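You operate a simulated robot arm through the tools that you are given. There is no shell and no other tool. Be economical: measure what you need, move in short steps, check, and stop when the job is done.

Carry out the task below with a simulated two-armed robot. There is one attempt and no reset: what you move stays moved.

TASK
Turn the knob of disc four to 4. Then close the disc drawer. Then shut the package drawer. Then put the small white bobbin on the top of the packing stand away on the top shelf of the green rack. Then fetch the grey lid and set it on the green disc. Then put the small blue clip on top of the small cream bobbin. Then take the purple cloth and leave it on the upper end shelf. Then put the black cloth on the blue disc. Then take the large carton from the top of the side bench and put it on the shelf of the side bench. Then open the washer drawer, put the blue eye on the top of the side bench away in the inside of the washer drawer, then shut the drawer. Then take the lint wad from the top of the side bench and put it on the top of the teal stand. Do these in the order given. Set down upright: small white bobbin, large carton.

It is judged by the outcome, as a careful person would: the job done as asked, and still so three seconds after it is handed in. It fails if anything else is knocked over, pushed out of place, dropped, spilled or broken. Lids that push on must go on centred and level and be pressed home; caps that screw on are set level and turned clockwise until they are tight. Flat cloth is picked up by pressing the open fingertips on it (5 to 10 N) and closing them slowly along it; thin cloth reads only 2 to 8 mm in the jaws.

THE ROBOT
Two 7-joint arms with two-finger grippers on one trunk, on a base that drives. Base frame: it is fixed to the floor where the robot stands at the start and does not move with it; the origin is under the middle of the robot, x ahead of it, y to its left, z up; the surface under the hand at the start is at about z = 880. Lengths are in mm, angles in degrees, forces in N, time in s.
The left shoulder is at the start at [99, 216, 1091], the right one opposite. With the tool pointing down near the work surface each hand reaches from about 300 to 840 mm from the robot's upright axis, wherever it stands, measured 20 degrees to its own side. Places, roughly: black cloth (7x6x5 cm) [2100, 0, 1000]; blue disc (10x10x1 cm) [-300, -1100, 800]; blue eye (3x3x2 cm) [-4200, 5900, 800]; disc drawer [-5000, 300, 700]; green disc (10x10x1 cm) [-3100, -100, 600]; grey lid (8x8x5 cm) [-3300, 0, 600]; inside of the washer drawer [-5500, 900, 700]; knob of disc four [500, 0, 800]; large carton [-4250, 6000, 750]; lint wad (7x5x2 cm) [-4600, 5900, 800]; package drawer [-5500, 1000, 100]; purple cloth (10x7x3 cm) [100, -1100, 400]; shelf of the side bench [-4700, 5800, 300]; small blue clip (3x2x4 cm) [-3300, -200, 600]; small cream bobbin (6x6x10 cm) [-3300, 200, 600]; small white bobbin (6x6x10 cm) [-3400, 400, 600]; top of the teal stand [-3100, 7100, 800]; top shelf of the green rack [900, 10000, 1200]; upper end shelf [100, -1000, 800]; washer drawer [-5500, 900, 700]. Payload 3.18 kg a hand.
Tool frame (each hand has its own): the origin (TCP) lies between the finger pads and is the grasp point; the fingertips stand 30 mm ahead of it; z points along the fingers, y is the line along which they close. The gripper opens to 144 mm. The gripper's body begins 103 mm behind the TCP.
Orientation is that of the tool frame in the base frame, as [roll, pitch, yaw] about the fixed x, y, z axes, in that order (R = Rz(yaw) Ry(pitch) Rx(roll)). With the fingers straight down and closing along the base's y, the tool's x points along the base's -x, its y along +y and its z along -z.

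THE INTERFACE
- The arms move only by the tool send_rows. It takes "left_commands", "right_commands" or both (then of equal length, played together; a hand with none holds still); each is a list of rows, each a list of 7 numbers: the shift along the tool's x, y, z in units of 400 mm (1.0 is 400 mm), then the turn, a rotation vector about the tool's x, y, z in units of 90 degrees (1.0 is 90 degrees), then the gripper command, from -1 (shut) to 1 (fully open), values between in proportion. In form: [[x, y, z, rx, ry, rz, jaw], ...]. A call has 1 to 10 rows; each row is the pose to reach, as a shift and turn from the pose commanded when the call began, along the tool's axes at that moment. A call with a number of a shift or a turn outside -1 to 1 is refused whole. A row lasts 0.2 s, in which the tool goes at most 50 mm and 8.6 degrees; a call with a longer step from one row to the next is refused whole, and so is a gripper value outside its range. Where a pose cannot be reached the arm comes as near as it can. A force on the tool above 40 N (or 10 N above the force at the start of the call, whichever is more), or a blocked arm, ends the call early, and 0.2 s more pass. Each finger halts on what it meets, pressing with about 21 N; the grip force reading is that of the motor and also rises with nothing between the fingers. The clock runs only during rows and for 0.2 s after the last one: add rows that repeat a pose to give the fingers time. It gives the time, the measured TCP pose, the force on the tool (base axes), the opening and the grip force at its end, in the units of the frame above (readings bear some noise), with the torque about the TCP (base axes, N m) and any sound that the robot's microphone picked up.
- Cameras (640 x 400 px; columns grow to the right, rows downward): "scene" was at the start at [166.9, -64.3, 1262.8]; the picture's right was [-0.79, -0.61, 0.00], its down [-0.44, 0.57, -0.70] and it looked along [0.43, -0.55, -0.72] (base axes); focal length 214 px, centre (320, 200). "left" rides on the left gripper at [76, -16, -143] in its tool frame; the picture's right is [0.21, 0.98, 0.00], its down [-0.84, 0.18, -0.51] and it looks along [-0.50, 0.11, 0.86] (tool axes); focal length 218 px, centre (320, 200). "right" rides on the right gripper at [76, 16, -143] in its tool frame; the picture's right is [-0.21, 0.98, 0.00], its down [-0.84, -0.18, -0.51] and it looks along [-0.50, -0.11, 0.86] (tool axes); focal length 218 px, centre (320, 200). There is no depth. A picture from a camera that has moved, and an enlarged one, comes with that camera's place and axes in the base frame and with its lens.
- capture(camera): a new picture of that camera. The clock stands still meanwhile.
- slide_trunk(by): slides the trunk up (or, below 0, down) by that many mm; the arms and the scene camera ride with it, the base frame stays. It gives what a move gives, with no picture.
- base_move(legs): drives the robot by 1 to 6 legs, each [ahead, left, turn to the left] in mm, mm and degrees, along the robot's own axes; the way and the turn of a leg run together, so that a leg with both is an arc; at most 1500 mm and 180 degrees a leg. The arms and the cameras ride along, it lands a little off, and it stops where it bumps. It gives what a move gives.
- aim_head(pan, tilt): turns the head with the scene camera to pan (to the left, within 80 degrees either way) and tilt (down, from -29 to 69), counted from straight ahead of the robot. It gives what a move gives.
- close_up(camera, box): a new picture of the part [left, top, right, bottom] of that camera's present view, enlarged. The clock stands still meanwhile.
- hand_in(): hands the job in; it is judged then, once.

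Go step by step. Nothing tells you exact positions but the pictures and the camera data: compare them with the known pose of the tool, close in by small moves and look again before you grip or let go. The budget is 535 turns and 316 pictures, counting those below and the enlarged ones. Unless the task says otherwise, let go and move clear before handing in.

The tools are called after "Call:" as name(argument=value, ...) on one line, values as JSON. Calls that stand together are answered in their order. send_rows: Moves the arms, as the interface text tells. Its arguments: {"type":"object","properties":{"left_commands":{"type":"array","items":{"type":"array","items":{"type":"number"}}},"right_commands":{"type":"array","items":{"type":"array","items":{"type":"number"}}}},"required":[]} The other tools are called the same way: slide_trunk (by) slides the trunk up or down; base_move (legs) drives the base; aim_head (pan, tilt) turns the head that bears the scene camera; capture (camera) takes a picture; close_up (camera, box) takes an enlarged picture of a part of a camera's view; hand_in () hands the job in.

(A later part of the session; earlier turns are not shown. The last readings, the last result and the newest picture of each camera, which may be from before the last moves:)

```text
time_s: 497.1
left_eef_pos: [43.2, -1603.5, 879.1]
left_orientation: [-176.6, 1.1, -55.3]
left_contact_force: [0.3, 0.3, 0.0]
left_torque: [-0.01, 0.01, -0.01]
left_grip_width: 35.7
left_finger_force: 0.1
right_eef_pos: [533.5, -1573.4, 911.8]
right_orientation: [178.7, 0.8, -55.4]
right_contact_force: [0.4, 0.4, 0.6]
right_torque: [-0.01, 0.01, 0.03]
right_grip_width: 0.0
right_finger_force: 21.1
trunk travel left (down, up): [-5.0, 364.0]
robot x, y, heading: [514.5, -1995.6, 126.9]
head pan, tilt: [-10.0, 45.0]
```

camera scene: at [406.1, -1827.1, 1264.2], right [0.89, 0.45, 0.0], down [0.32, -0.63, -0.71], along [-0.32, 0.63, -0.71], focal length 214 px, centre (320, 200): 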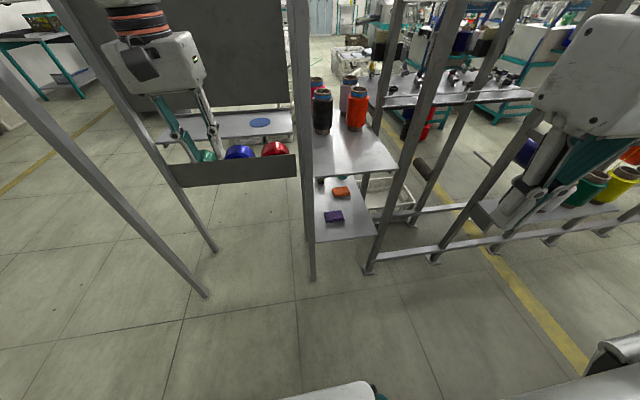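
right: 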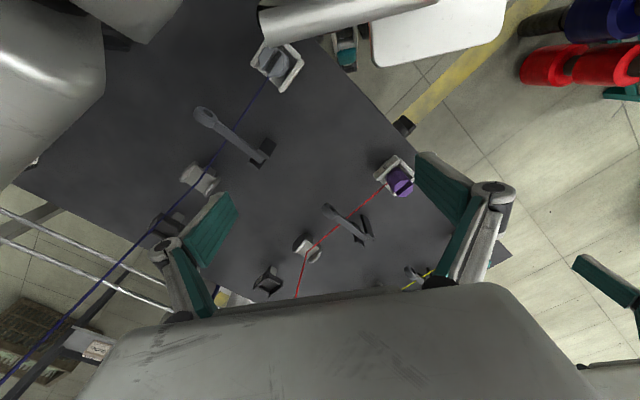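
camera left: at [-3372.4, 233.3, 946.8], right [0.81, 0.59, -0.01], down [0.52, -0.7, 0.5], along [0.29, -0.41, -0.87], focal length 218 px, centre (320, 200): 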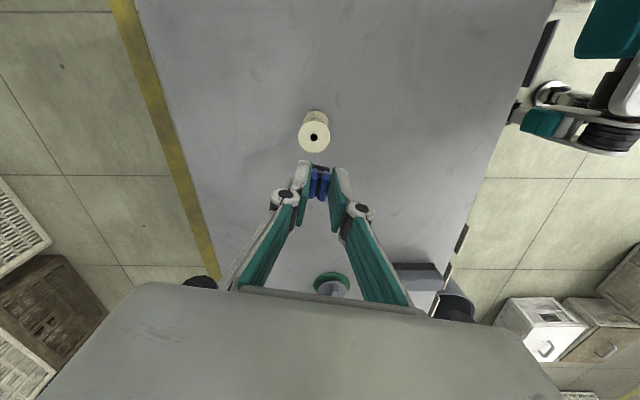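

The purple pad is about 100 mm long and lies along b, so I can close along its length. I'll bring the right hand down and tilt it forward outside the shelf.

Call:
send_rows(right_commands=[[-0.074, 0.014, 0.088, 0, -0.05, 0, -0.5], [-0.148, 0.028, 0.176, 0, -0.1, 0, 0], [-0.223, 0.042, 0.264, 0, -0.15, 0, 0.4], [-0.297, 0.056, 0.352, 0, -0.2, 0, 0.7], [-0.371, 0.07, 0.44, 0, -0.25, 0, 0.8], [-0.445, 0.084, 0.528, 0, -0.3, 0, 0.8], [-0.52, 0.098, 0.616, 0, -0.35, 0, 0.8], [-0.594, 0.112, 0.704, 0, -0.4, 0, 0.8], [-0.668, 0.126, 0.792, 0, -0.45, 0, 0.8], [-0.7425, 0.14, 0.88, 0, -0.5, 0, 0.8]])

Call:
capture(camera="scene")

Call:
capture(camera="right")

```text
time_s: 499.3
left_eef_pos: [38.3, -1606.2, 875.0]
left_orientation: [-176.3, 0.7, -55.0]
left_contact_force: [-0.8, -0.5, -0.5]
left_torque: [0.11, -0.15, -0.02]
left_grip_width: 36.1
left_finger_force: 0.1
right_eef_pos: [254.4, -1382.4, 601.0]
right_orientation: [-179.3, 42.4, -56.4]
right_contact_force: [-0.6, -1.5, 0.8]
right_torque: [0.09, -0.1, -0.12]
right_grip_width: 129.6
right_finger_force: 0.1
right hand out of reach, approached as far as the arm can: row 1, 2, 3, 4, 5, 6, 7, 8, 9, 10
trunk travel left (down, up): [-5.0, 364.0]
robot x, y, heading: [513.9, -1995.7, 127.0]
head pan, tilt: [-10.0, 45.0]
```

```text
153 pictures are left
camera scene: at [300.5, -1694.7, 1050.3], right [0.89, 0.46, 0.0], down [0.32, -0.63, -0.71], along [-0.32, 0.63, -0.71], focal length 214 px, centre (320, 200)
```

scene: 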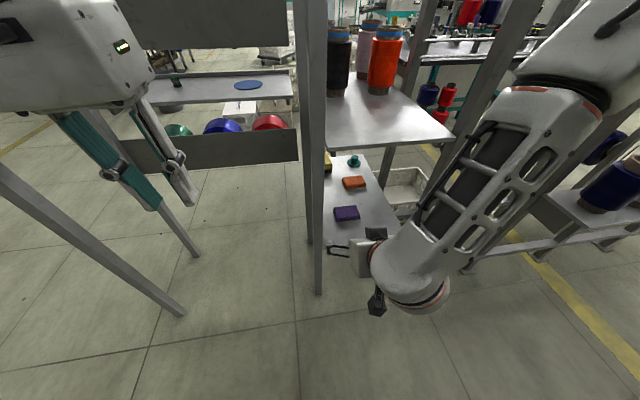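

```text
152 pictures are left
camera right: at [323.9, -1518.3, 654.0], right [-0.9, -0.41, 0.13], down [-0.01, 0.33, 0.94], along [-0.43, 0.85, -0.3], focal length 218 px, centre (320, 200)
```

right: 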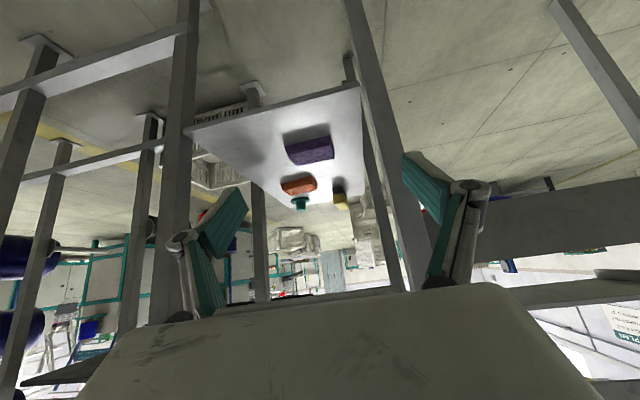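

The cloth is at a≈-1004, b≈-573. I'll shift the base right and forward so the hand enters between the posts, then lower the hand with the arm.

Call:
base_move(legs=[[0, -52, 0], [110, 0, 0]])

Call:
send_rows(right_commands=[[0.07, 0, 0.07, 0, 0, 0, 0.8], [0.12, 0, 0.12, 0, -0.01, 0, 0.8], [0.15, 0, 0.19, 0, -0.02, 0, 0.8]])

Call:
capture(camera="scene")

Call:
capture(camera="right")

```text
time_s: 501.3
left_eef_pos: [17.4, -1485.1, 876.1]
left_orientation: [-176.7, 0.9, -55.1]
left_contact_force: [0.1, 0.5, -0.9]
left_torque: [-0.05, -0.01, 0.0]
left_grip_width: 35.9
left_finger_force: 0.2
right_eef_pos: [232.9, -1262.6, 600.8]
right_orientation: [-179.5, 42.3, -56.7]
right_contact_force: [0.8, -0.4, -0.9]
right_torque: [0.02, -0.01, -0.01]
right_grip_width: 129.6
right_finger_force: 0.1
trunk travel left (down, up): [-5.0, 364.0]
robot x, y, heading: [491.1, -1873.0, 127.0]
head pan, tilt: [-10.0, 45.0]
```

```text
time_s: 502.1
left_eef_pos: [16.9, -1484.3, 876.8]
left_orientation: [-176.6, 0.7, -55.2]
left_contact_force: [0.4, -0.5, 0.2]
left_torque: [0.05, 0.02, 0.01]
left_grip_width: 35.8
left_finger_force: 0.0
right_eef_pos: [189.0, -1268.5, 541.3]
right_orientation: [-178.6, 42.9, -56.5]
right_contact_force: [-0.3, -0.1, 0.0]
right_torque: [-0.02, 0.0, -0.01]
right_grip_width: 129.5
right_finger_force: 0.0
right hand out of reach, approached as far as the arm can: row 1, 2, 3
trunk travel left (down, up): [-5.0, 364.0]
robot x, y, heading: [493.3, -1873.2, 127.0]
head pan, tilt: [-10.0, 45.0]
```

```text
151 pictures are left
camera scene: at [280.3, -1573.1, 1050.8], right [0.89, 0.45, 0.0], down [0.32, -0.63, -0.71], along [-0.32, 0.63, -0.71], focal length 214 px, centre (320, 200)
```

scene: 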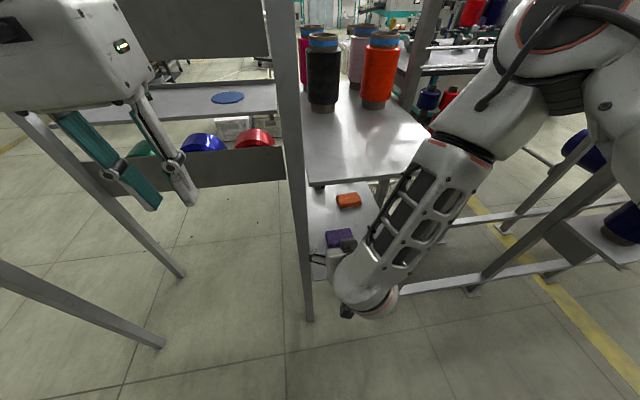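

```text
150 pictures are left
camera right: at [256.7, -1405.4, 592.9], right [-0.91, -0.4, 0.13], down [-0.01, 0.32, 0.95], along [-0.42, 0.86, -0.29], focal length 218 px, centre (320, 200)
```

right: 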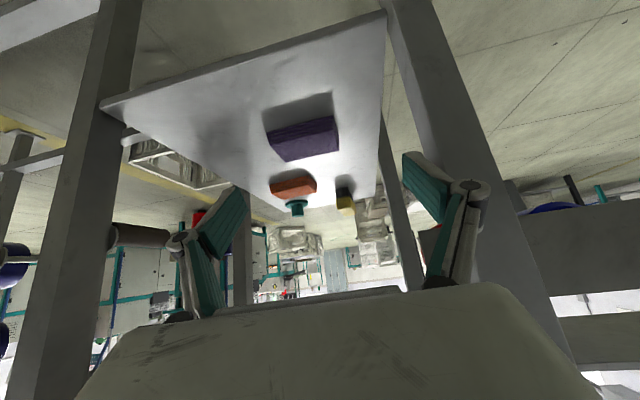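

Call:
base_move(legs=[[0, -45, 0]])

Call:
send_rows(right_commands=[[0, 0, 0.08, 0, 0, 0, 0.8], [0, 0, 0.16, 0, 0, 0, 0.8], [0, 0, 0.24, 0, 0, 0, 0.8]])

Call:
capture(camera="right")

```text
time_s: 503.1
left_eef_pos: [52.4, -1457.6, 877.2]
left_orientation: [-176.6, 0.8, -55.0]
left_contact_force: [0.2, -0.3, 0.0]
left_torque: [0.0, 0.01, 0.0]
left_grip_width: 36.3
left_finger_force: 0.0
right_eef_pos: [224.8, -1240.7, 541.6]
right_orientation: [-178.6, 43.2, -56.5]
right_contact_force: [0.4, -0.4, -0.6]
right_torque: [0.03, -0.02, 0.03]
right_grip_width: 129.7
right_finger_force: 0.2
trunk travel left (down, up): [-5.0, 364.0]
robot x, y, heading: [528.9, -1846.8, 127.3]
head pan, tilt: [-10.0, 45.0]
```

```text
time_s: 503.9
left_eef_pos: [52.6, -1457.5, 876.0]
left_orientation: [-176.6, 0.7, -55.1]
left_contact_force: [0.4, -0.3, -0.6]
left_torque: [0.02, -0.02, 0.01]
left_grip_width: 35.9
left_finger_force: 0.1
right_eef_pos: [182.4, -1185.7, 478.1]
right_orientation: [-178.4, 42.5, -56.5]
right_contact_force: [-0.1, -0.4, 0.1]
right_torque: [-0.01, 0.0, 0.02]
right_grip_width: 129.5
right_finger_force: 0.0
right hand out of reach, approached as far as the arm can: row 1, 2, 3
trunk travel left (down, up): [-5.0, 364.0]
robot x, y, heading: [525.1, -1846.6, 127.1]
head pan, tilt: [-10.0, 45.0]
```

```text
149 pictures are left
camera right: at [248.7, -1323.4, 530.6], right [-0.91, -0.39, 0.12], down [-0.01, 0.32, 0.95], along [-0.41, 0.86, -0.3], focal length 218 px, centre (320, 200)
```

right: 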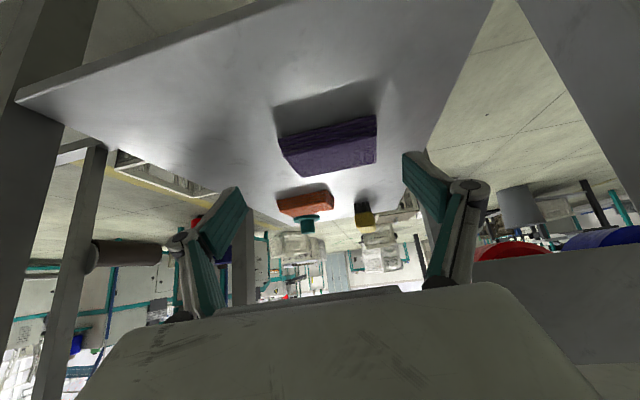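

Call:
send_rows(right_commands=[[0, 0.008, 0.05, 0, 0, 0, 0.8], [0, 0.015, 0.09, 0, 0, 0, 0.8], [0, 0.015, 0.12, 0, 0, 0, 0.8], [0, 0.015, 0.13, 0, 0, 0, 0.8]])

Call:
capture(camera="right")

Call:
capture(camera="scene")

```text
time_s: 504.9
left_eef_pos: [52.5, -1457.4, 876.6]
left_orientation: [-176.6, 0.9, -55.1]
left_contact_force: [0.3, -0.5, 0.4]
left_torque: [0.01, 0.03, -0.03]
left_grip_width: 35.9
left_finger_force: 0.1
right_eef_pos: [157.5, -1157.7, 439.8]
right_orientation: [-178.5, 43.1, -56.5]
right_contact_force: [0.0, 0.6, 1.0]
right_torque: [-0.02, -0.02, -0.01]
right_grip_width: 129.7
right_finger_force: 0.0
trunk travel left (down, up): [-5.0, 364.0]
robot x, y, heading: [524.9, -1846.3, 127.3]
head pan, tilt: [-10.0, 45.0]
```

```text
148 pictures are left
camera right: at [224.9, -1295.8, 491.1], right [-0.91, -0.4, 0.12], down [-0.01, 0.31, 0.95], along [-0.42, 0.86, -0.29], focal length 218 px, centre (320, 200)
```

right: 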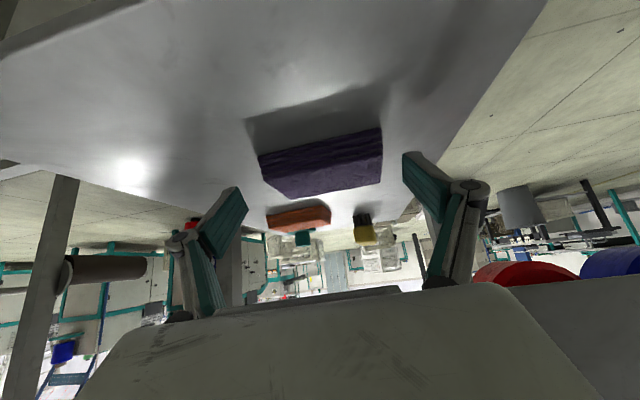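

```text
147 pictures are left
camera scene: at [315.9, -1546.5, 1050.9], right [0.89, 0.45, 0.0], down [0.32, -0.63, -0.71], along [-0.32, 0.63, -0.71], focal length 214 px, centre (320, 200)
```

scene: 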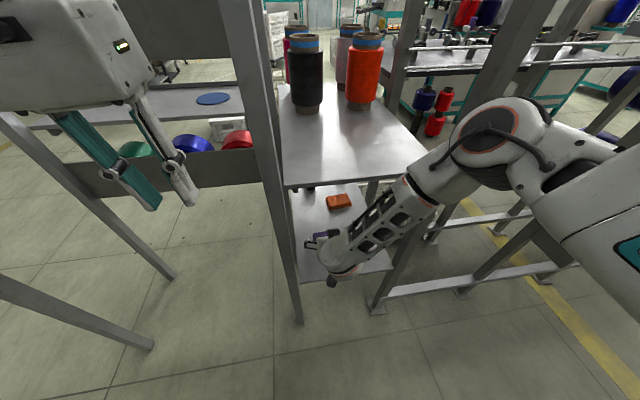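

Call:
send_rows(right_commands=[[0, 0.004, 0.015, 0, 0, 0, 0.8], [0, 0.007, 0.03, 0, 0, 0, 0.8], [0, 0.007, 0.04, 0, 0, 0, 0.8]])

Call:
close_up(camera="right", box=[160, 80, 480, 280])

```text
time_s: 505.8
left_eef_pos: [53.3, -1458.4, 876.4]
left_orientation: [-176.5, 0.8, -55.0]
left_contact_force: [-0.4, -0.2, -0.1]
left_torque: [-0.01, 0.0, 0.01]
left_grip_width: 36.0
left_finger_force: 0.1
right_eef_pos: [148.9, -1150.2, 427.1]
right_orientation: [-178.6, 42.9, -56.4]
right_contact_force: [-0.1, -0.3, -0.3]
right_torque: [-0.03, 0.02, 0.01]
right_grip_width: 129.3
right_finger_force: 0.0
trunk travel left (down, up): [-5.0, 364.0]
robot x, y, heading: [524.8, -1847.0, 127.3]
head pan, tilt: [-10.0, 45.0]
```

```text
2.00 times, centred on (320, 180) of right
camera zoom: at [216.4, -1287.3, 479.1], right [-0.91, -0.4, 0.12], down [-0.01, 0.31, 0.95], along [-0.42, 0.86, -0.29], focal length 436 px, centre (320, 240)
```

zoom: 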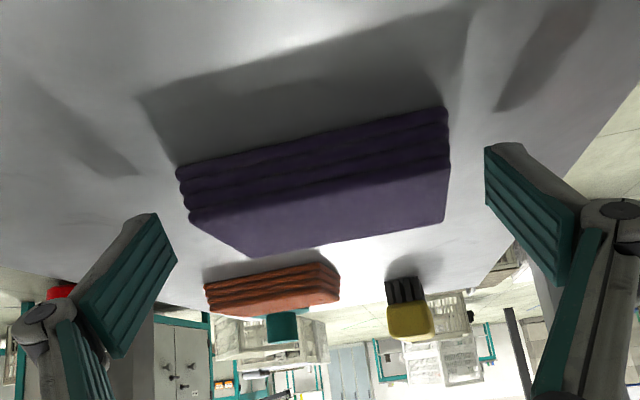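

The fingertips line up with the pad's middle. Closing.

Call:
send_rows(right_commands=[[0, 0, 0.005, 0, 0, 0, 0.5], [0, 0, 0.01, 0, 0, 0, 0.3], [0, 0, 0.01, 0, 0, 0, 0.1], [0, 0, 0.01, 0, 0, 0, -0.2], [0, 0, 0.01, 0, 0, 0, -0.5], [0, 0, 0.01, 0, 0, 0, -0.5]])

Call:
capture(camera="right")

```text
time_s: 507.1
left_eef_pos: [52.9, -1458.0, 877.9]
left_orientation: [-176.6, 0.8, -55.0]
left_contact_force: [0.7, 0.5, -0.4]
left_torque: [0.01, 0.04, -0.04]
left_grip_width: 35.8
left_finger_force: 0.1
right_eef_pos: [146.2, -1146.9, 426.5]
right_orientation: [-178.6, 43.1, -56.6]
right_contact_force: [0.5, -0.8, 9.6]
right_torque: [-0.14, 0.24, 0.19]
right_grip_width: 100.3
right_finger_force: 21.0
trunk travel left (down, up): [-5.0, 364.0]
robot x, y, heading: [523.7, -1843.4, 127.0]
head pan, tilt: [-10.0, 45.0]
```

```text
145 pictures are left
camera right: at [213.5, -1285.1, 477.9], right [-0.91, -0.4, 0.13], down [-0.01, 0.31, 0.95], along [-0.42, 0.86, -0.29], focal length 218 px, centre (320, 200)
```

right: 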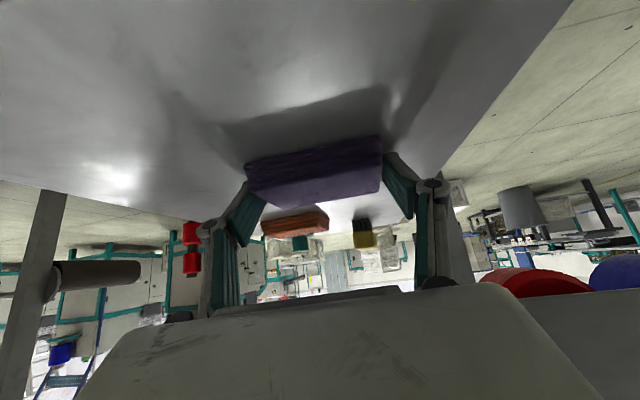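

Gripped at 100 mm. I'll lift it a little, then back the base straight out.

Call:
send_rows(right_commands=[[-0.03, 0, -0.035, 0, 0, 0, -0.6], [-0.07, 0, -0.075, 0, 0, 0, -0.6], [-0.12, 0, -0.13, 0, 0, 0, -0.6], [-0.12, 0, -0.13, 0, 0, 0, -0.6]])

Call:
base_move(legs=[[-260, 0, 0]])

Call:
capture(camera="scene")

Call:
capture(camera="right")

```text
time_s: 508.1
left_eef_pos: [52.9, -1457.2, 876.1]
left_orientation: [-176.7, 0.8, -55.0]
left_contact_force: [-0.6, 0.5, 0.4]
left_torque: [-0.03, 0.02, 0.02]
left_grip_width: 36.1
left_finger_force: 0.0
right_eef_pos: [143.4, -1148.3, 495.8]
right_orientation: [-178.7, 43.1, -56.6]
right_contact_force: [0.1, 0.2, 0.0]
right_torque: [0.0, -0.04, 0.0]
right_grip_width: 100.3
right_finger_force: 21.4
trunk travel left (down, up): [-5.0, 364.0]
robot x, y, heading: [526.9, -1848.3, 127.2]
head pan, tilt: [-10.0, 45.0]
```

```text
time_s: 510.0
left_eef_pos: [210.8, -1660.2, 876.7]
left_orientation: [-176.6, 0.8, -55.5]
left_contact_force: [0.7, 0.0, -0.2]
left_torque: [0.02, -0.03, 0.02]
left_grip_width: 35.8
left_finger_force: 0.0
right_eef_pos: [303.3, -1352.4, 495.3]
right_orientation: [-178.7, 43.1, -57.0]
right_contact_force: [-0.3, 0.4, -0.2]
right_torque: [-0.01, -0.06, -0.01]
right_grip_width: 100.4
right_finger_force: 20.9
trunk travel left (down, up): [-5.0, 364.0]
robot x, y, heading: [682.0, -2052.6, 126.6]
head pan, tilt: [-10.0, 45.0]
```

```text
144 pictures are left
camera scene: at [472.6, -1750.9, 1051.1], right [0.89, 0.45, 0.0], down [0.32, -0.63, -0.71], along [-0.32, 0.63, -0.71], focal length 214 px, centre (320, 200)
```

scene: 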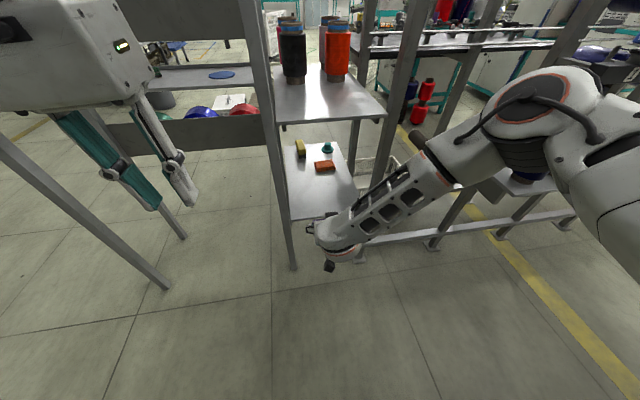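

```text
143 pictures are left
camera right: at [370.0, -1489.7, 547.3], right [-0.91, -0.39, 0.12], down [0.0, 0.31, 0.95], along [-0.41, 0.87, -0.29], focal length 218 px, centre (320, 200)
```

right: 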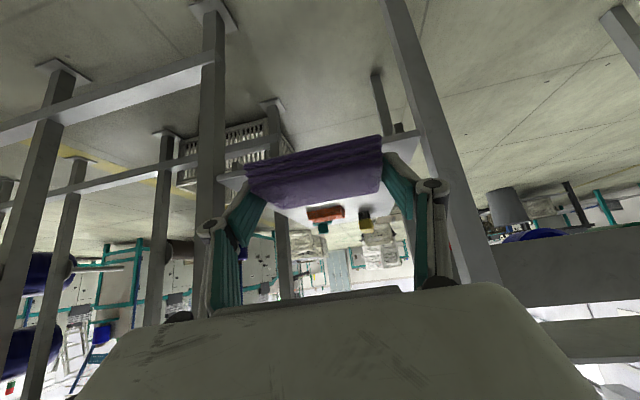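

Holding well. I'll raise the trunk and hand above the upper shelf level.

Call:
slide_trunk(by=170)

Call:
send_rows(right_commands=[[-0.065, 0, -0.07, 0, 0, 0, -0.6], [-0.13, 0, -0.14, 0, 0, 0, -0.6], [-0.195, 0, -0.21, 0, 0, 0, -0.6], [-0.26, 0, -0.28, 0, 0, 0, -0.6], [-0.325, 0, -0.35, 0, 0, 0, -0.6], [-0.39, 0, -0.42, 0, 0, 0, -0.6], [-0.45, 0, -0.484, 0, 0, 0, -0.6]])

Call:
capture(camera="scene")

```text
time_s: 511.9
left_eef_pos: [209.8, -1658.2, 1044.0]
left_orientation: [-176.6, 0.7, -55.4]
left_contact_force: [-0.8, 1.3, -0.4]
left_torque: [-0.04, -0.01, 0.03]
left_grip_width: 36.2
left_finger_force: 0.1
right_eef_pos: [304.1, -1351.2, 663.9]
right_orientation: [-178.6, 42.9, -57.0]
right_contact_force: [0.5, -0.1, -1.0]
right_torque: [0.01, -0.01, 0.0]
right_grip_width: 100.1
right_finger_force: 20.9
trunk travel left (down, up): [-175.0, 194.0]
robot x, y, heading: [680.4, -2051.1, 126.5]
head pan, tilt: [-10.0, 45.0]
```

```text
time_s: 513.5
left_eef_pos: [210.9, -1660.2, 1047.7]
left_orientation: [-176.6, 0.8, -55.6]
left_contact_force: [0.4, -0.3, 0.1]
left_torque: [0.04, 0.01, 0.0]
left_grip_width: 36.0
left_finger_force: 0.1
right_eef_pos: [300.4, -1355.9, 930.2]
right_orientation: [-178.6, 43.1, -57.1]
right_contact_force: [0.4, 1.0, -0.1]
right_torque: [-0.03, -0.03, 0.0]
right_grip_width: 99.5
right_finger_force: 20.8
trunk travel left (down, up): [-175.0, 194.0]
robot x, y, heading: [680.0, -2052.3, 126.7]
head pan, tilt: [-10.0, 45.0]
```

```text
142 pictures are left
camera scene: at [573.4, -1886.6, 1264.4], right [0.89, 0.45, 0.0], down [0.32, -0.63, -0.71], along [-0.32, 0.63, -0.71], focal length 214 px, centre (320, 200)
```

scene: 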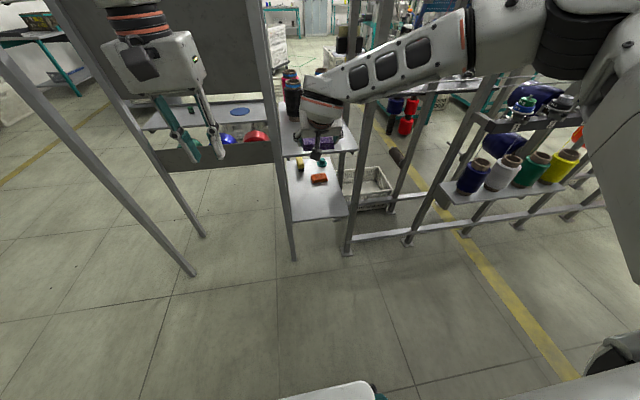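

Call:
base_move(legs=[[205, 0, 0]])

Call:
capture(camera="scene")

Call:
capture(camera="right")

```text
time_s: 515.1
left_eef_pos: [89.7, -1497.7, 1046.9]
left_orientation: [-176.6, 0.7, -55.4]
left_contact_force: [-0.1, 0.6, 0.4]
left_torque: [-0.05, 0.0, 0.05]
left_grip_width: 36.1
left_finger_force: 0.0
right_eef_pos: [180.4, -1193.4, 929.3]
right_orientation: [-178.6, 42.9, -56.9]
right_contact_force: [0.4, 0.6, -0.2]
right_torque: [-0.03, 0.0, -0.01]
right_grip_width: 99.3
right_finger_force: 20.4
trunk travel left (down, up): [-175.0, 194.0]
robot x, y, heading: [559.2, -1891.5, 127.0]
head pan, tilt: [-10.0, 45.0]
```

```text
141 pictures are left
camera scene: at [452.6, -1724.5, 1264.1], right [0.89, 0.45, 0.0], down [0.32, -0.63, -0.71], along [-0.32, 0.63, -0.71], focal length 214 px, centre (320, 200)
```

scene: 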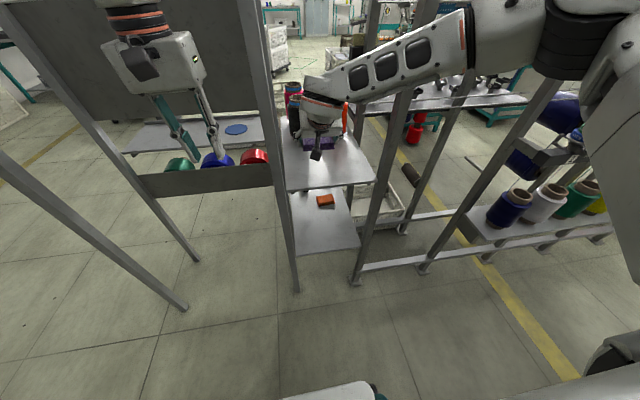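

```text
140 pictures are left
camera right: at [246.5, -1331.8, 981.1], right [-0.91, -0.39, 0.12], down [-0.01, 0.31, 0.95], along [-0.41, 0.86, -0.29], focal length 218 px, centre (320, 200)
```

right: 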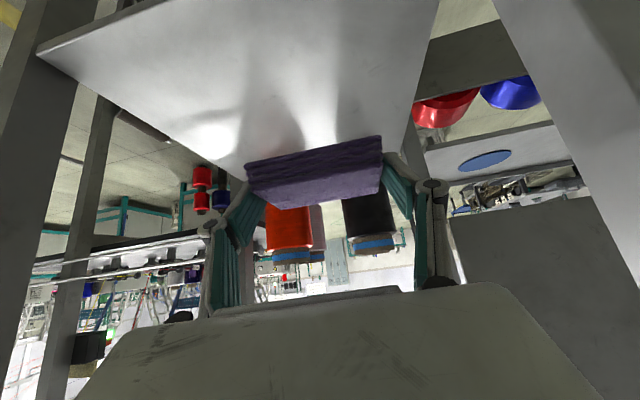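

Over the free part of the upper shelf. Lowering.

Call:
send_rows(right_commands=[[0.05, 0, 0.055, 0, 0, 0, -0.6], [0.1, 0, 0.107, 0, 0, 0, -0.6], [0.136, 0, 0.146, 0, 0, 0, -0.6], [0.153, 0, 0.164, 0, 0, 0, -0.6], [0.16, 0, 0.172, 0, 0, 0, -0.6]])

Call:
capture(camera="right")

```text
time_s: 516.3
left_eef_pos: [90.0, -1497.7, 1047.5]
left_orientation: [-176.5, 0.8, -55.5]
left_contact_force: [0.0, -0.7, 0.4]
left_torque: [-0.06, 0.01, -0.05]
left_grip_width: 36.1
left_finger_force: 0.0
right_eef_pos: [180.8, -1193.1, 834.5]
right_orientation: [-178.6, 43.1, -56.9]
right_contact_force: [0.6, -0.5, 0.1]
right_torque: [0.02, 0.03, 0.02]
right_grip_width: 99.1
right_finger_force: 20.8
trunk travel left (down, up): [-175.0, 194.0]
robot x, y, heading: [560.6, -1888.7, 126.7]
head pan, tilt: [-10.0, 45.0]
```

```text
139 pictures are left
camera right: at [248.3, -1331.1, 886.5], right [-0.91, -0.39, 0.12], down [-0.01, 0.31, 0.95], along [-0.41, 0.86, -0.29], focal length 218 px, centre (320, 200)
```

right: 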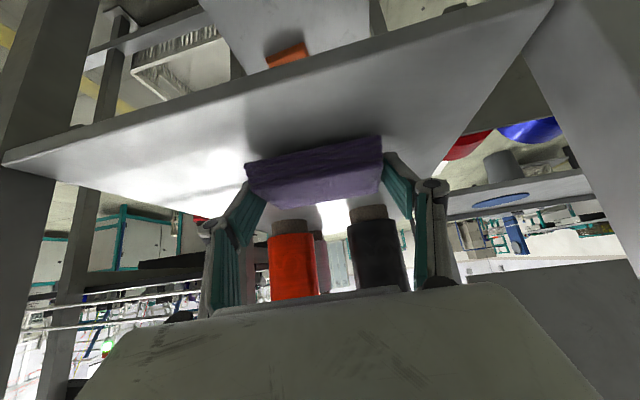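

Call:
send_rows(right_commands=[[0.007, 0, 0.007, 0, 0, 0, -0.6], [0.014, 0, 0.014, 0, 0, 0, -0.6], [0.02, 0, 0.021, 0, 0, 0, -0.6], [0.026, 0, 0.028, 0, 0, 0, -0.6], [0.026, 0, 0.028, 0, 0, 0, -0.6]])

Call:
capture(camera="right")

```text
time_s: 517.5
left_eef_pos: [91.5, -1501.2, 1049.4]
left_orientation: [-176.6, 1.0, -55.4]
left_contact_force: [-0.4, -0.6, -0.2]
left_torque: [0.0, 0.0, 0.04]
left_grip_width: 35.9
left_finger_force: 0.0
right_eef_pos: [181.3, -1192.8, 826.7]
right_orientation: [-178.7, 43.6, -57.0]
right_contact_force: [1.4, 0.4, 25.0]
right_torque: [-0.41, 0.34, 0.13]
right_grip_width: 99.5
right_finger_force: 21.2
trunk travel left (down, up): [-175.0, 194.0]
robot x, y, heading: [561.1, -1890.5, 126.7]
head pan, tilt: [-10.0, 45.0]
```

```text
138 pictures are left
camera right: at [247.6, -1331.2, 876.8], right [-0.91, -0.39, 0.13], down [0.0, 0.31, 0.95], along [-0.41, 0.87, -0.28], focal length 218 px, centre (320, 200)
```

right: 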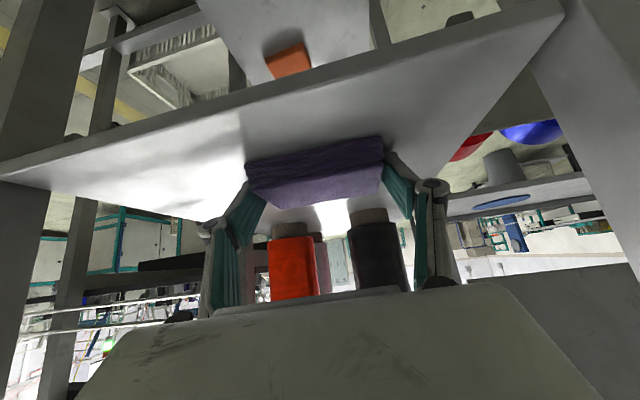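

Contact at 25 N. Easing off, opening, and backing out.

Call:
send_rows(right_commands=[[-0.008, 0, -0.009, 0, 0, 0, -0.6], [-0.008, 0, -0.009, 0, 0, 0, 0.5], [-0.008, 0, -0.009, 0, 0, 0, 0.7], [-0.008, 0, -0.009, 0, 0, 0, 0.75], [-0.05, 0, -0.054, 0, 0, 0, 0.75], [-0.1, 0, -0.107, 0, 0, 0, 0.75]])

Call:
capture(camera="right")

```text
time_s: 518.9
left_eef_pos: [89.2, -1499.5, 1047.8]
left_orientation: [-176.6, 0.8, -55.6]
left_contact_force: [0.3, 0.3, 0.2]
left_torque: [-0.01, -0.01, -0.03]
left_grip_width: 36.0
left_finger_force: 0.0
right_eef_pos: [180.5, -1193.9, 879.2]
right_orientation: [-178.6, 43.0, -56.9]
right_contact_force: [0.2, 0.2, -0.6]
right_torque: [0.0, -0.01, -0.04]
right_grip_width: 126.3
right_finger_force: 0.1
trunk travel left (down, up): [-175.0, 194.0]
robot x, y, heading: [560.6, -1890.6, 126.9]
head pan, tilt: [-10.0, 45.0]
```

```text
137 pictures are left
camera right: at [247.8, -1331.9, 930.2], right [-0.91, -0.39, 0.12], down [-0.01, 0.31, 0.95], along [-0.41, 0.86, -0.29], focal length 218 px, centre (320, 200)
```

right: 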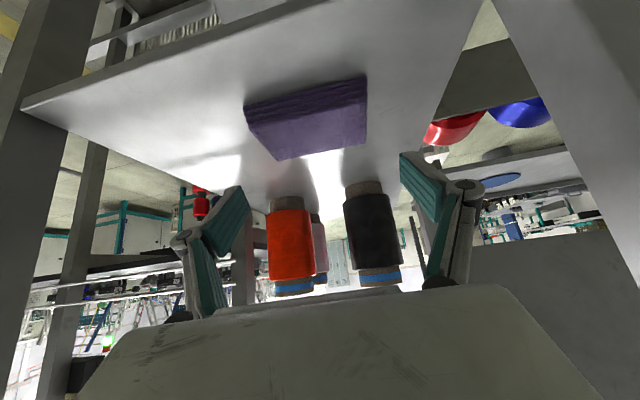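

The purple cloth lies on the upper end shelf. Next is the black cloth, farther along this side. I'll back off and tuck the right arm.

Call:
base_move(legs=[[-110, 0, 0]])

Call:
send_rows(right_commands=[[0.04, 0, -0.1, 0, 0.03, 0, 0.5], [0.08, 0, -0.2, 0, 0.06, 0, 0], [0.12, 0, -0.3, 0, 0.1, 0, -0.5], [0.16, 0, -0.4, 0, 0.14, 0, -1], [0.2, 0, -0.5, 0, 0.18, 0, -1], [0.24, 0, -0.6, 0, 0.22, 0, -1], [0.28, 0, -0.7, 0, 0.26, 0, -1], [0.32, 0, -0.8, 0, 0.3, 0, -1], [0.36, 0, -0.9, 0, 0.34, 0, -1]], left_commands=[[0.05, 0, 0, 0, 0, 0, -1], [0.1, 0, 0, 0, 0, 0, -1], [0.15, 0, 0, 0, 0, 0, -1], [0.2, 0, 0, 0, 0, 0, -1], [0.25, 0, 0, 0, 0, 0, -1], [0.3, 0, 0, 0, 0, 0, -1], [0.35, 0, 0, 0, 0, 0, -1], [0.35, 0, 0, 0, 0, 0, -1], [0.35, 0, 0, 0, 0, 0, -1]])

Call:
aim_head(pan=-60, tilt=20)

Call:
capture(camera="scene")

```text
time_s: 520.1
left_eef_pos: [154.6, -1586.2, 1046.8]
left_orientation: [-176.6, 0.7, -55.5]
left_contact_force: [-0.7, 0.2, 0.4]
left_torque: [0.04, 0.0, 0.0]
left_grip_width: 35.9
left_finger_force: 0.0
right_eef_pos: [247.0, -1280.2, 878.7]
right_orientation: [-178.6, 43.0, -56.9]
right_contact_force: [0.2, 0.4, 0.7]
right_torque: [-0.03, 0.0, -0.03]
right_grip_width: 125.9
right_finger_force: 0.1
trunk travel left (down, up): [-175.0, 194.0]
robot x, y, heading: [624.0, -1983.0, 126.9]
head pan, tilt: [-10.0, 45.0]
```

```text
time_s: 522.1
left_eef_pos: [235.9, -1701.6, 1046.8]
left_orientation: [-176.7, 0.8, -55.4]
left_contact_force: [0.2, -0.5, -0.8]
left_torque: [0.01, 0.02, -0.01]
left_grip_width: 0.2
left_finger_force: 21.3
right_eef_pos: [430.6, -1580.3, 1044.2]
right_orientation: [-178.9, 12.4, -57.6]
right_contact_force: [-0.1, 0.6, -0.3]
right_torque: [0.0, 0.0, 0.06]
right_grip_width: 0.0
right_finger_force: 21.1
trunk travel left (down, up): [-175.0, 194.0]
robot x, y, heading: [626.6, -1978.4, 126.7]
head pan, tilt: [-10.0, 45.0]
```

```text
time_s: 523.3
left_eef_pos: [234.3, -1703.1, 1045.8]
left_orientation: [-176.6, 0.8, -55.5]
left_contact_force: [0.2, 0.6, 0.6]
left_torque: [-0.03, 0.02, -0.03]
left_grip_width: 0.0
left_finger_force: 21.4
right_eef_pos: [429.1, -1580.3, 1041.3]
right_orientation: [-178.9, 12.5, -57.7]
right_contact_force: [-0.9, 1.0, -0.2]
right_torque: [-0.03, -0.02, 0.0]
right_grip_width: 0.0
right_finger_force: 21.1
trunk travel left (down, up): [-175.0, 194.0]
robot x, y, heading: [623.9, -1978.2, 126.9]
head pan, tilt: [-60.0, 20.0]
```

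```text
136 pictures are left
camera scene: at [590.7, -1798.7, 1302.8], right [0.92, -0.39, 0.0], down [-0.14, -0.31, -0.94], along [0.37, 0.86, -0.34], focal length 214 px, centre (320, 200)
```

scene: 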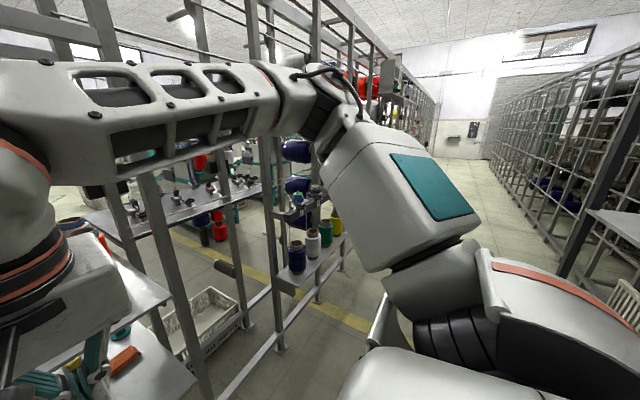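

Call:
base_move(legs=[[70, 0, 0], [0, -900, 0]])

Call:
capture(camera="scene")

```text
time_s: 532.1
left_eef_pos: [908.8, -1113.6, 1045.4]
left_orientation: [-176.6, 0.8, -55.6]
left_contact_force: [-0.2, -0.2, -0.4]
left_torque: [-0.02, 0.01, 0.01]
left_grip_width: 0.1
left_finger_force: 20.9
right_eef_pos: [1104.5, -992.4, 1042.7]
right_orientation: [-179.0, 12.5, -57.7]
right_contact_force: [-0.1, -0.8, -0.9]
right_torque: [-0.04, 0.01, 0.04]
right_grip_width: 0.2
right_finger_force: 21.3
trunk travel left (down, up): [-175.0, 194.0]
robot x, y, heading: [1297.3, -1389.4, 126.4]
head pan, tilt: [-60.0, 20.0]
```

```text
135 pictures are left
camera scene: at [1265.1, -1210.8, 1302.8], right [0.92, -0.4, 0.0], down [-0.14, -0.31, -0.94], along [0.37, 0.86, -0.34], focal length 214 px, centre (320, 200)
```

scene: 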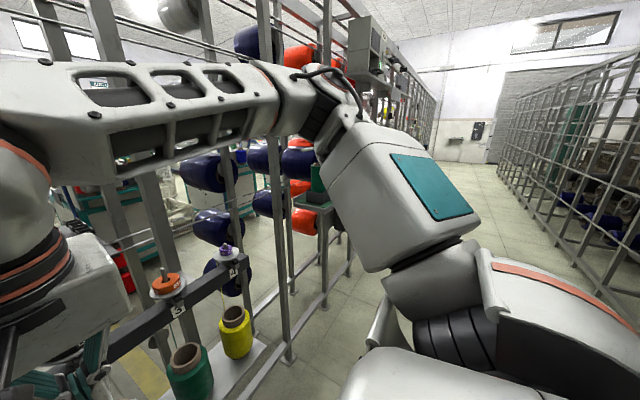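

Call:
base_move(legs=[[0, -600, 0.4]])

Call:
capture(camera="scene")

Call:
aim_head(pan=-15, tilt=20)

Call:
capture(camera="scene")

```text
time_s: 537.9
left_eef_pos: [1396.7, -751.2, 1045.5]
left_orientation: [-176.6, 0.8, -55.5]
left_contact_force: [0.1, 0.4, -0.4]
left_torque: [-0.01, -0.02, 0.02]
left_grip_width: 0.0
left_finger_force: 21.2
right_eef_pos: [1591.3, -628.1, 1041.3]
right_orientation: [-178.9, 12.6, -57.6]
right_contact_force: [-0.4, -0.1, -1.1]
right_torque: [-0.01, 0.03, -0.01]
right_grip_width: 0.0
right_finger_force: 20.3
trunk travel left (down, up): [-175.0, 194.0]
robot x, y, heading: [1787.3, -1024.4, 127.1]
head pan, tilt: [-60.0, 20.0]
```

```text
134 pictures are left
camera scene: at [1752.5, -847.0, 1302.8], right [0.92, -0.39, 0.0], down [-0.14, -0.31, -0.94], along [0.37, 0.86, -0.34], focal length 214 px, centre (320, 200)
```

scene: 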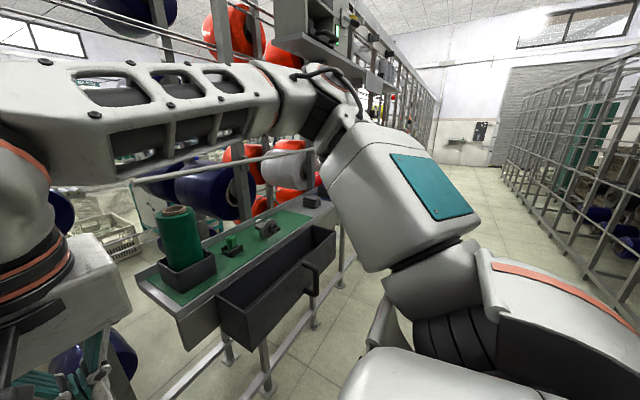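

```text
time_s: 539.0
left_eef_pos: [1395.5, -750.6, 1044.6]
left_orientation: [-176.6, 0.7, -55.5]
left_contact_force: [0.0, -0.1, 0.0]
left_torque: [-0.04, 0.02, -0.03]
left_grip_width: 0.0
left_finger_force: 21.0
right_eef_pos: [1591.7, -627.5, 1042.4]
right_orientation: [-179.0, 12.5, -57.6]
right_contact_force: [-0.7, 0.1, -0.1]
right_torque: [0.02, 0.01, 0.03]
right_grip_width: 0.0
right_finger_force: 20.7
trunk travel left (down, up): [-175.0, 194.0]
robot x, y, heading: [1782.9, -1024.1, 126.9]
head pan, tilt: [-15.0, 20.0]
```

```text
133 pictures are left
camera scene: at [1681.2, -846.2, 1302.8], right [0.93, 0.37, 0.0], down [0.13, -0.32, -0.94], along [-0.35, 0.87, -0.34], focal length 214 px, centre (320, 200)
```

scene: 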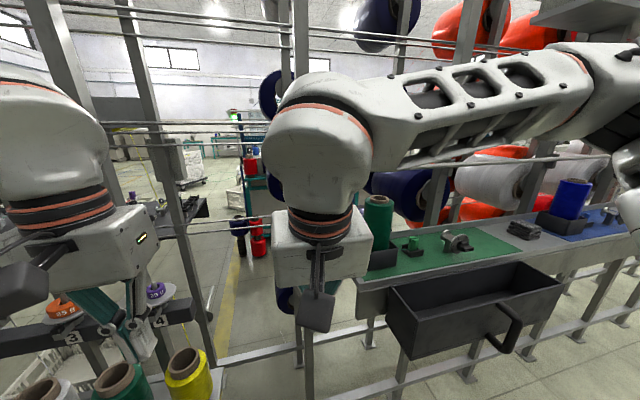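

The black cloth should be the dark object at about (523,230), on the green mat. Zooming in.

Call:
close_up(camera="scene", box=[360, 170, 640, 345])

```text
2.29 times, centred on (500, 258) of scene
camera zoom: at [1681.2, -846.2, 1302.8], right [0.93, 0.37, 0.0], down [0.13, -0.32, -0.94], along [-0.35, 0.87, -0.34], focal length 490 px, centre (-91, 69)
```

zoom: 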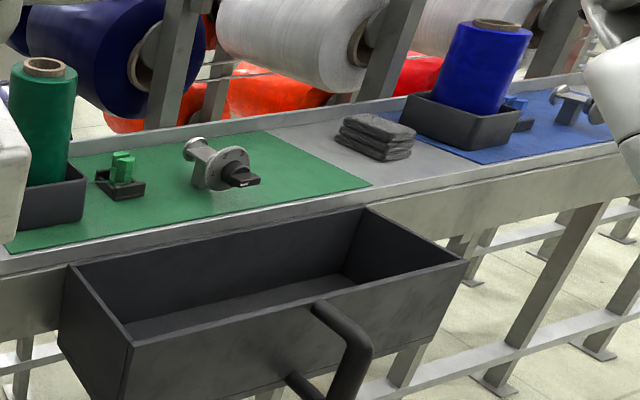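

Call:
base_move(legs=[[0, -620, 0]])

Call:
aim_head(pan=-5, tilt=30)

Call:
capture(camera="scene")

Call:
capture(camera="right")

```text
time_s: 544.9
left_eef_pos: [1886.9, -382.5, 1045.1]
left_orientation: [-176.6, 0.7, -55.4]
left_contact_force: [0.6, -0.2, 0.4]
left_torque: [-0.02, -0.02, 0.0]
left_grip_width: 0.0
left_finger_force: 20.9
right_eef_pos: [2083.5, -262.6, 1043.3]
right_orientation: [-179.0, 12.5, -57.6]
right_contact_force: [-0.7, -0.1, -0.8]
right_torque: [0.0, -0.02, 0.0]
right_grip_width: 0.0
right_finger_force: 21.2
trunk travel left (down, up): [-175.0, 194.0]
robot x, y, heading: [2273.3, -658.6, 126.9]
head pan, tilt: [-15.0, 20.0]
```

```text
time_s: 545.6
left_eef_pos: [1887.7, -383.2, 1044.3]
left_orientation: [-176.6, 0.8, -55.5]
left_contact_force: [0.4, -0.4, 0.4]
left_torque: [-0.02, -0.02, 0.02]
left_grip_width: 0.0
left_finger_force: 20.3
right_eef_pos: [2082.6, -261.8, 1042.3]
right_orientation: [-179.0, 12.5, -57.7]
right_contact_force: [-0.2, -0.2, -0.2]
right_torque: [0.01, -0.02, 0.02]
right_grip_width: 0.2
right_finger_force: 21.2
trunk travel left (down, up): [-175.0, 194.0]
robot x, y, heading: [2276.7, -658.2, 126.7]
head pan, tilt: [-5.0, 30.0]
```

```text
131 pictures are left
camera scene: at [2159.4, -489.0, 1286.8], right [0.85, 0.53, 0.0], down [0.26, -0.42, -0.87], along [-0.46, 0.74, -0.5], focal length 214 px, centre (320, 200)
```

scene: 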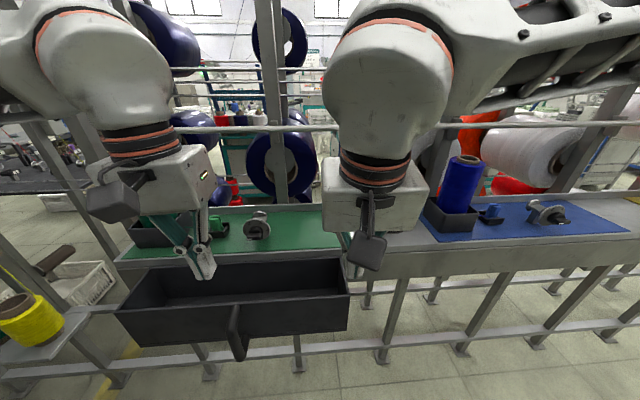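

```text
130 pictures are left
camera right: at [2123.0, -360.0, 1164.4], right [-0.94, -0.35, 0.03], down [-0.24, 0.69, 0.68], along [-0.26, 0.63, -0.73], focal length 218 px, centre (320, 200)
```

right: 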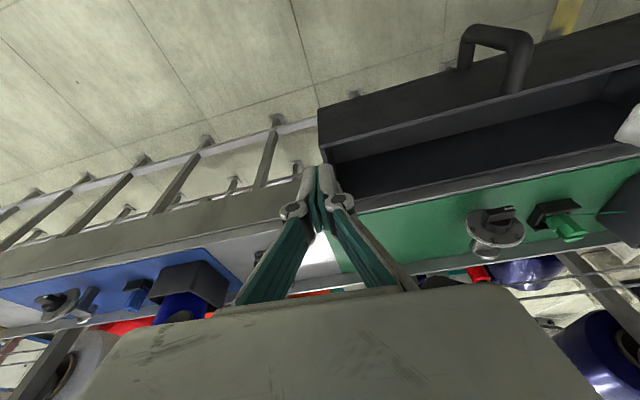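

Call:
send_rows(right_commands=[[-0.03, -0.07, -0.04, 0, 0.03, 0, 0], [-0.06, -0.14, -0.08, 0, 0.06, 0, 0.2], [-0.1, -0.21, -0.12, 0, 0.09, 0, 0.2], [-0.14, -0.28, -0.163, 0, 0.12, 0, 0.2], [-0.16, -0.365, -0.163, 0, 0.139, 0, 0.2]])

Call:
capture(camera="right")

Call:
capture(camera="scene")

```text
time_s: 546.8
left_eef_pos: [1887.7, -382.4, 1046.1]
left_orientation: [-176.7, 0.7, -55.5]
left_contact_force: [-0.4, 0.1, -0.4]
left_torque: [-0.01, -0.02, 0.01]
left_grip_width: 0.0
left_finger_force: 21.1
right_eef_pos: [2181.3, -142.4, 1121.1]
right_orientation: [-179.0, -0.2, -57.8]
right_contact_force: [0.0, 0.3, -1.0]
right_torque: [-0.01, 0.04, 0.03]
right_grip_width: 86.4
right_finger_force: 0.0
trunk travel left (down, up): [-175.0, 194.0]
robot x, y, heading: [2282.0, -661.3, 126.7]
head pan, tilt: [-5.0, 30.0]
```

```text
129 pictures are left
camera right: at [2206.7, -216.1, 1262.7], right [-0.94, -0.34, -0.02], down [-0.3, 0.81, 0.51], along [-0.16, 0.48, -0.86], focal length 218 px, centre (320, 200)
```

right: 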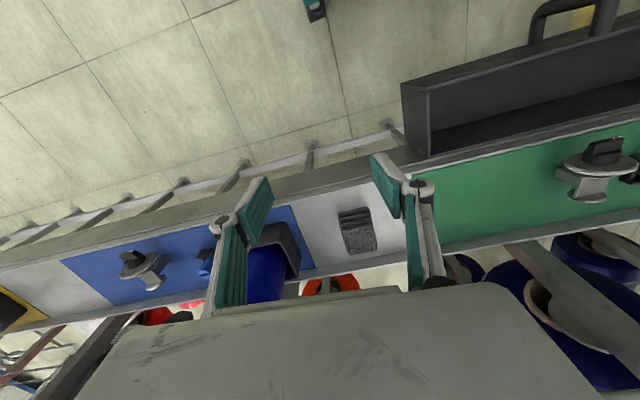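

```text
128 pictures are left
camera scene: at [2160.4, -488.1, 1286.7], right [0.85, 0.53, 0.0], down [0.26, -0.43, -0.87], along [-0.46, 0.74, -0.5], focal length 214 px, centre (320, 200)
```

scene: 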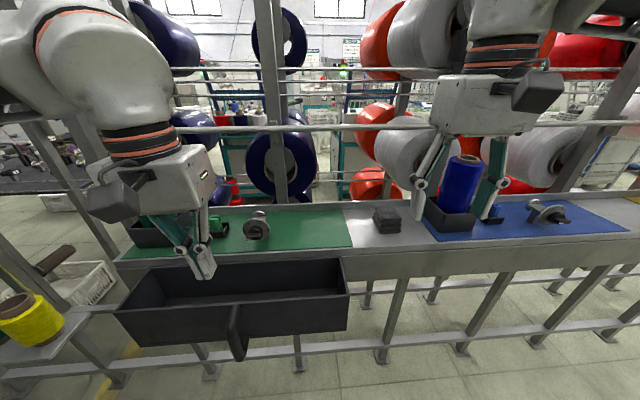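

The black pad is at about (2066,-8,960), aligned with the gripper. I'll move over it and lower partway.

Call:
send_rows(right_commands=[[-0.1, 0.015, 0, 0, 0, 0, 0.2], [-0.2, 0.03, 0, 0, 0, 0, 0.2], [-0.3, 0.045, 0, 0, 0, 0, 0.2], [-0.4, 0.06, 0.05, 0, 0, 0, 0.2], [-0.4378, 0.065, 0.12, 0, 0, 0, 0.2], [-0.4378, 0.065, 0.2, 0, 0, 0, 0.2], [-0.4378, 0.065, 0.25, 0, 0, 0, 0.2]])

Call:
capture(camera="right")

```text
time_s: 548.4
left_eef_pos: [1886.4, -382.2, 1043.5]
left_orientation: [-176.6, 0.5, -55.4]
left_contact_force: [0.6, -0.4, 0.3]
left_torque: [-0.07, -0.05, 0.0]
left_grip_width: 0.2
left_finger_force: 21.5
right_eef_pos: [2065.4, -7.2, 1016.4]
right_orientation: [-179.0, -0.5, -57.8]
right_contact_force: [-0.1, 1.0, -0.7]
right_torque: [-0.07, -0.06, 0.03]
right_grip_width: 85.8
right_finger_force: 0.1
right hand out of reach, approached as far as the arm can: row 4
trunk travel left (down, up): [-175.0, 194.0]
robot x, y, heading: [2277.3, -658.1, 126.8]
head pan, tilt: [-5.0, 30.0]
```

```text
127 pictures are left
camera right: at [2089.1, -80.0, 1158.4], right [-0.94, -0.34, -0.02], down [-0.31, 0.81, 0.5], along [-0.16, 0.48, -0.86], focal length 218 px, centre (320, 200)
```

right: 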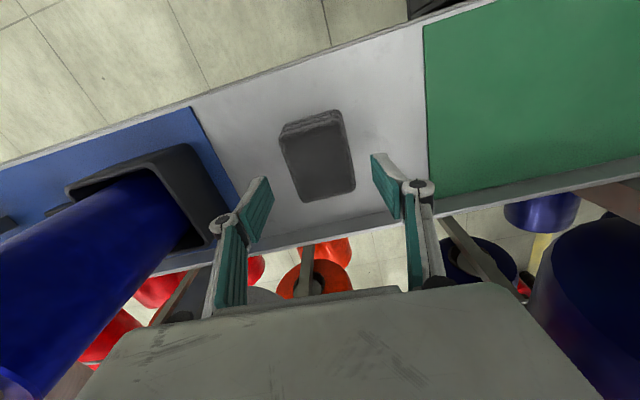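

Call:
send_rows(right_commands=[[0, 0, 0.06, 0, 0, 0, 0.2], [0, 0, 0.12, 0, 0, 0, 0.2], [0, 0, 0.165, 0, 0, 0, 0.2], [0, 0, 0.165, 0, 0, 0, 0.2]])

Call:
capture(camera="right")

Call:
close_up(camera="scene", box=[320, 130, 480, 260])

```text
time_s: 549.2
left_eef_pos: [1889.8, -385.9, 1048.8]
left_orientation: [-176.6, 1.0, -55.6]
left_contact_force: [0.4, -0.4, 0.5]
left_torque: [-0.06, 0.02, 0.03]
left_grip_width: 0.1
left_finger_force: 20.5
right_eef_pos: [2066.1, -9.2, 980.8]
right_orientation: [-179.9, 1.5, -57.9]
right_contact_force: [10.7, -7.9, 42.1]
right_torque: [-0.9, 0.69, 0.24]
right_grip_width: 54.8
right_finger_force: 44.5
trunk travel left (down, up): [-175.0, 194.0]
robot x, y, heading: [2279.9, -663.4, 126.7]
head pan, tilt: [-5.0, 30.0]
stopped in row 3 (right hand): the force on the tool passed its limit at 58 N (the readings are from after the stop); the commanded pose is now the measured one
```

```text
126 pictures are left
camera right: at [2094.2, -84.8, 1120.2], right [-0.94, -0.34, 0.0], down [-0.29, 0.8, 0.53], along [-0.18, 0.5, -0.85], focal length 218 px, centre (320, 200)
```

right: 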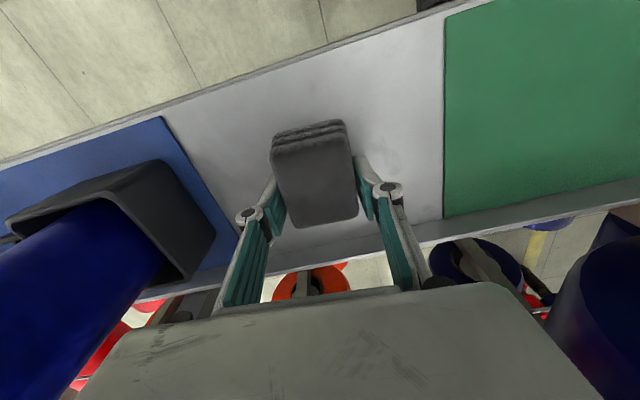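

```text
3.08 times, centred on (400, 195) of scene
camera zoom: at [2162.5, -492.3, 1288.6], right [0.85, 0.53, 0.0], down [0.26, -0.42, -0.87], along [-0.46, 0.74, -0.5], focal length 660 px, centre (74, 215)
```

zoom: 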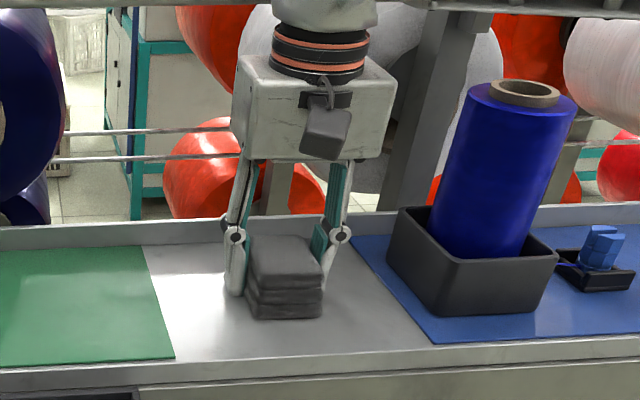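

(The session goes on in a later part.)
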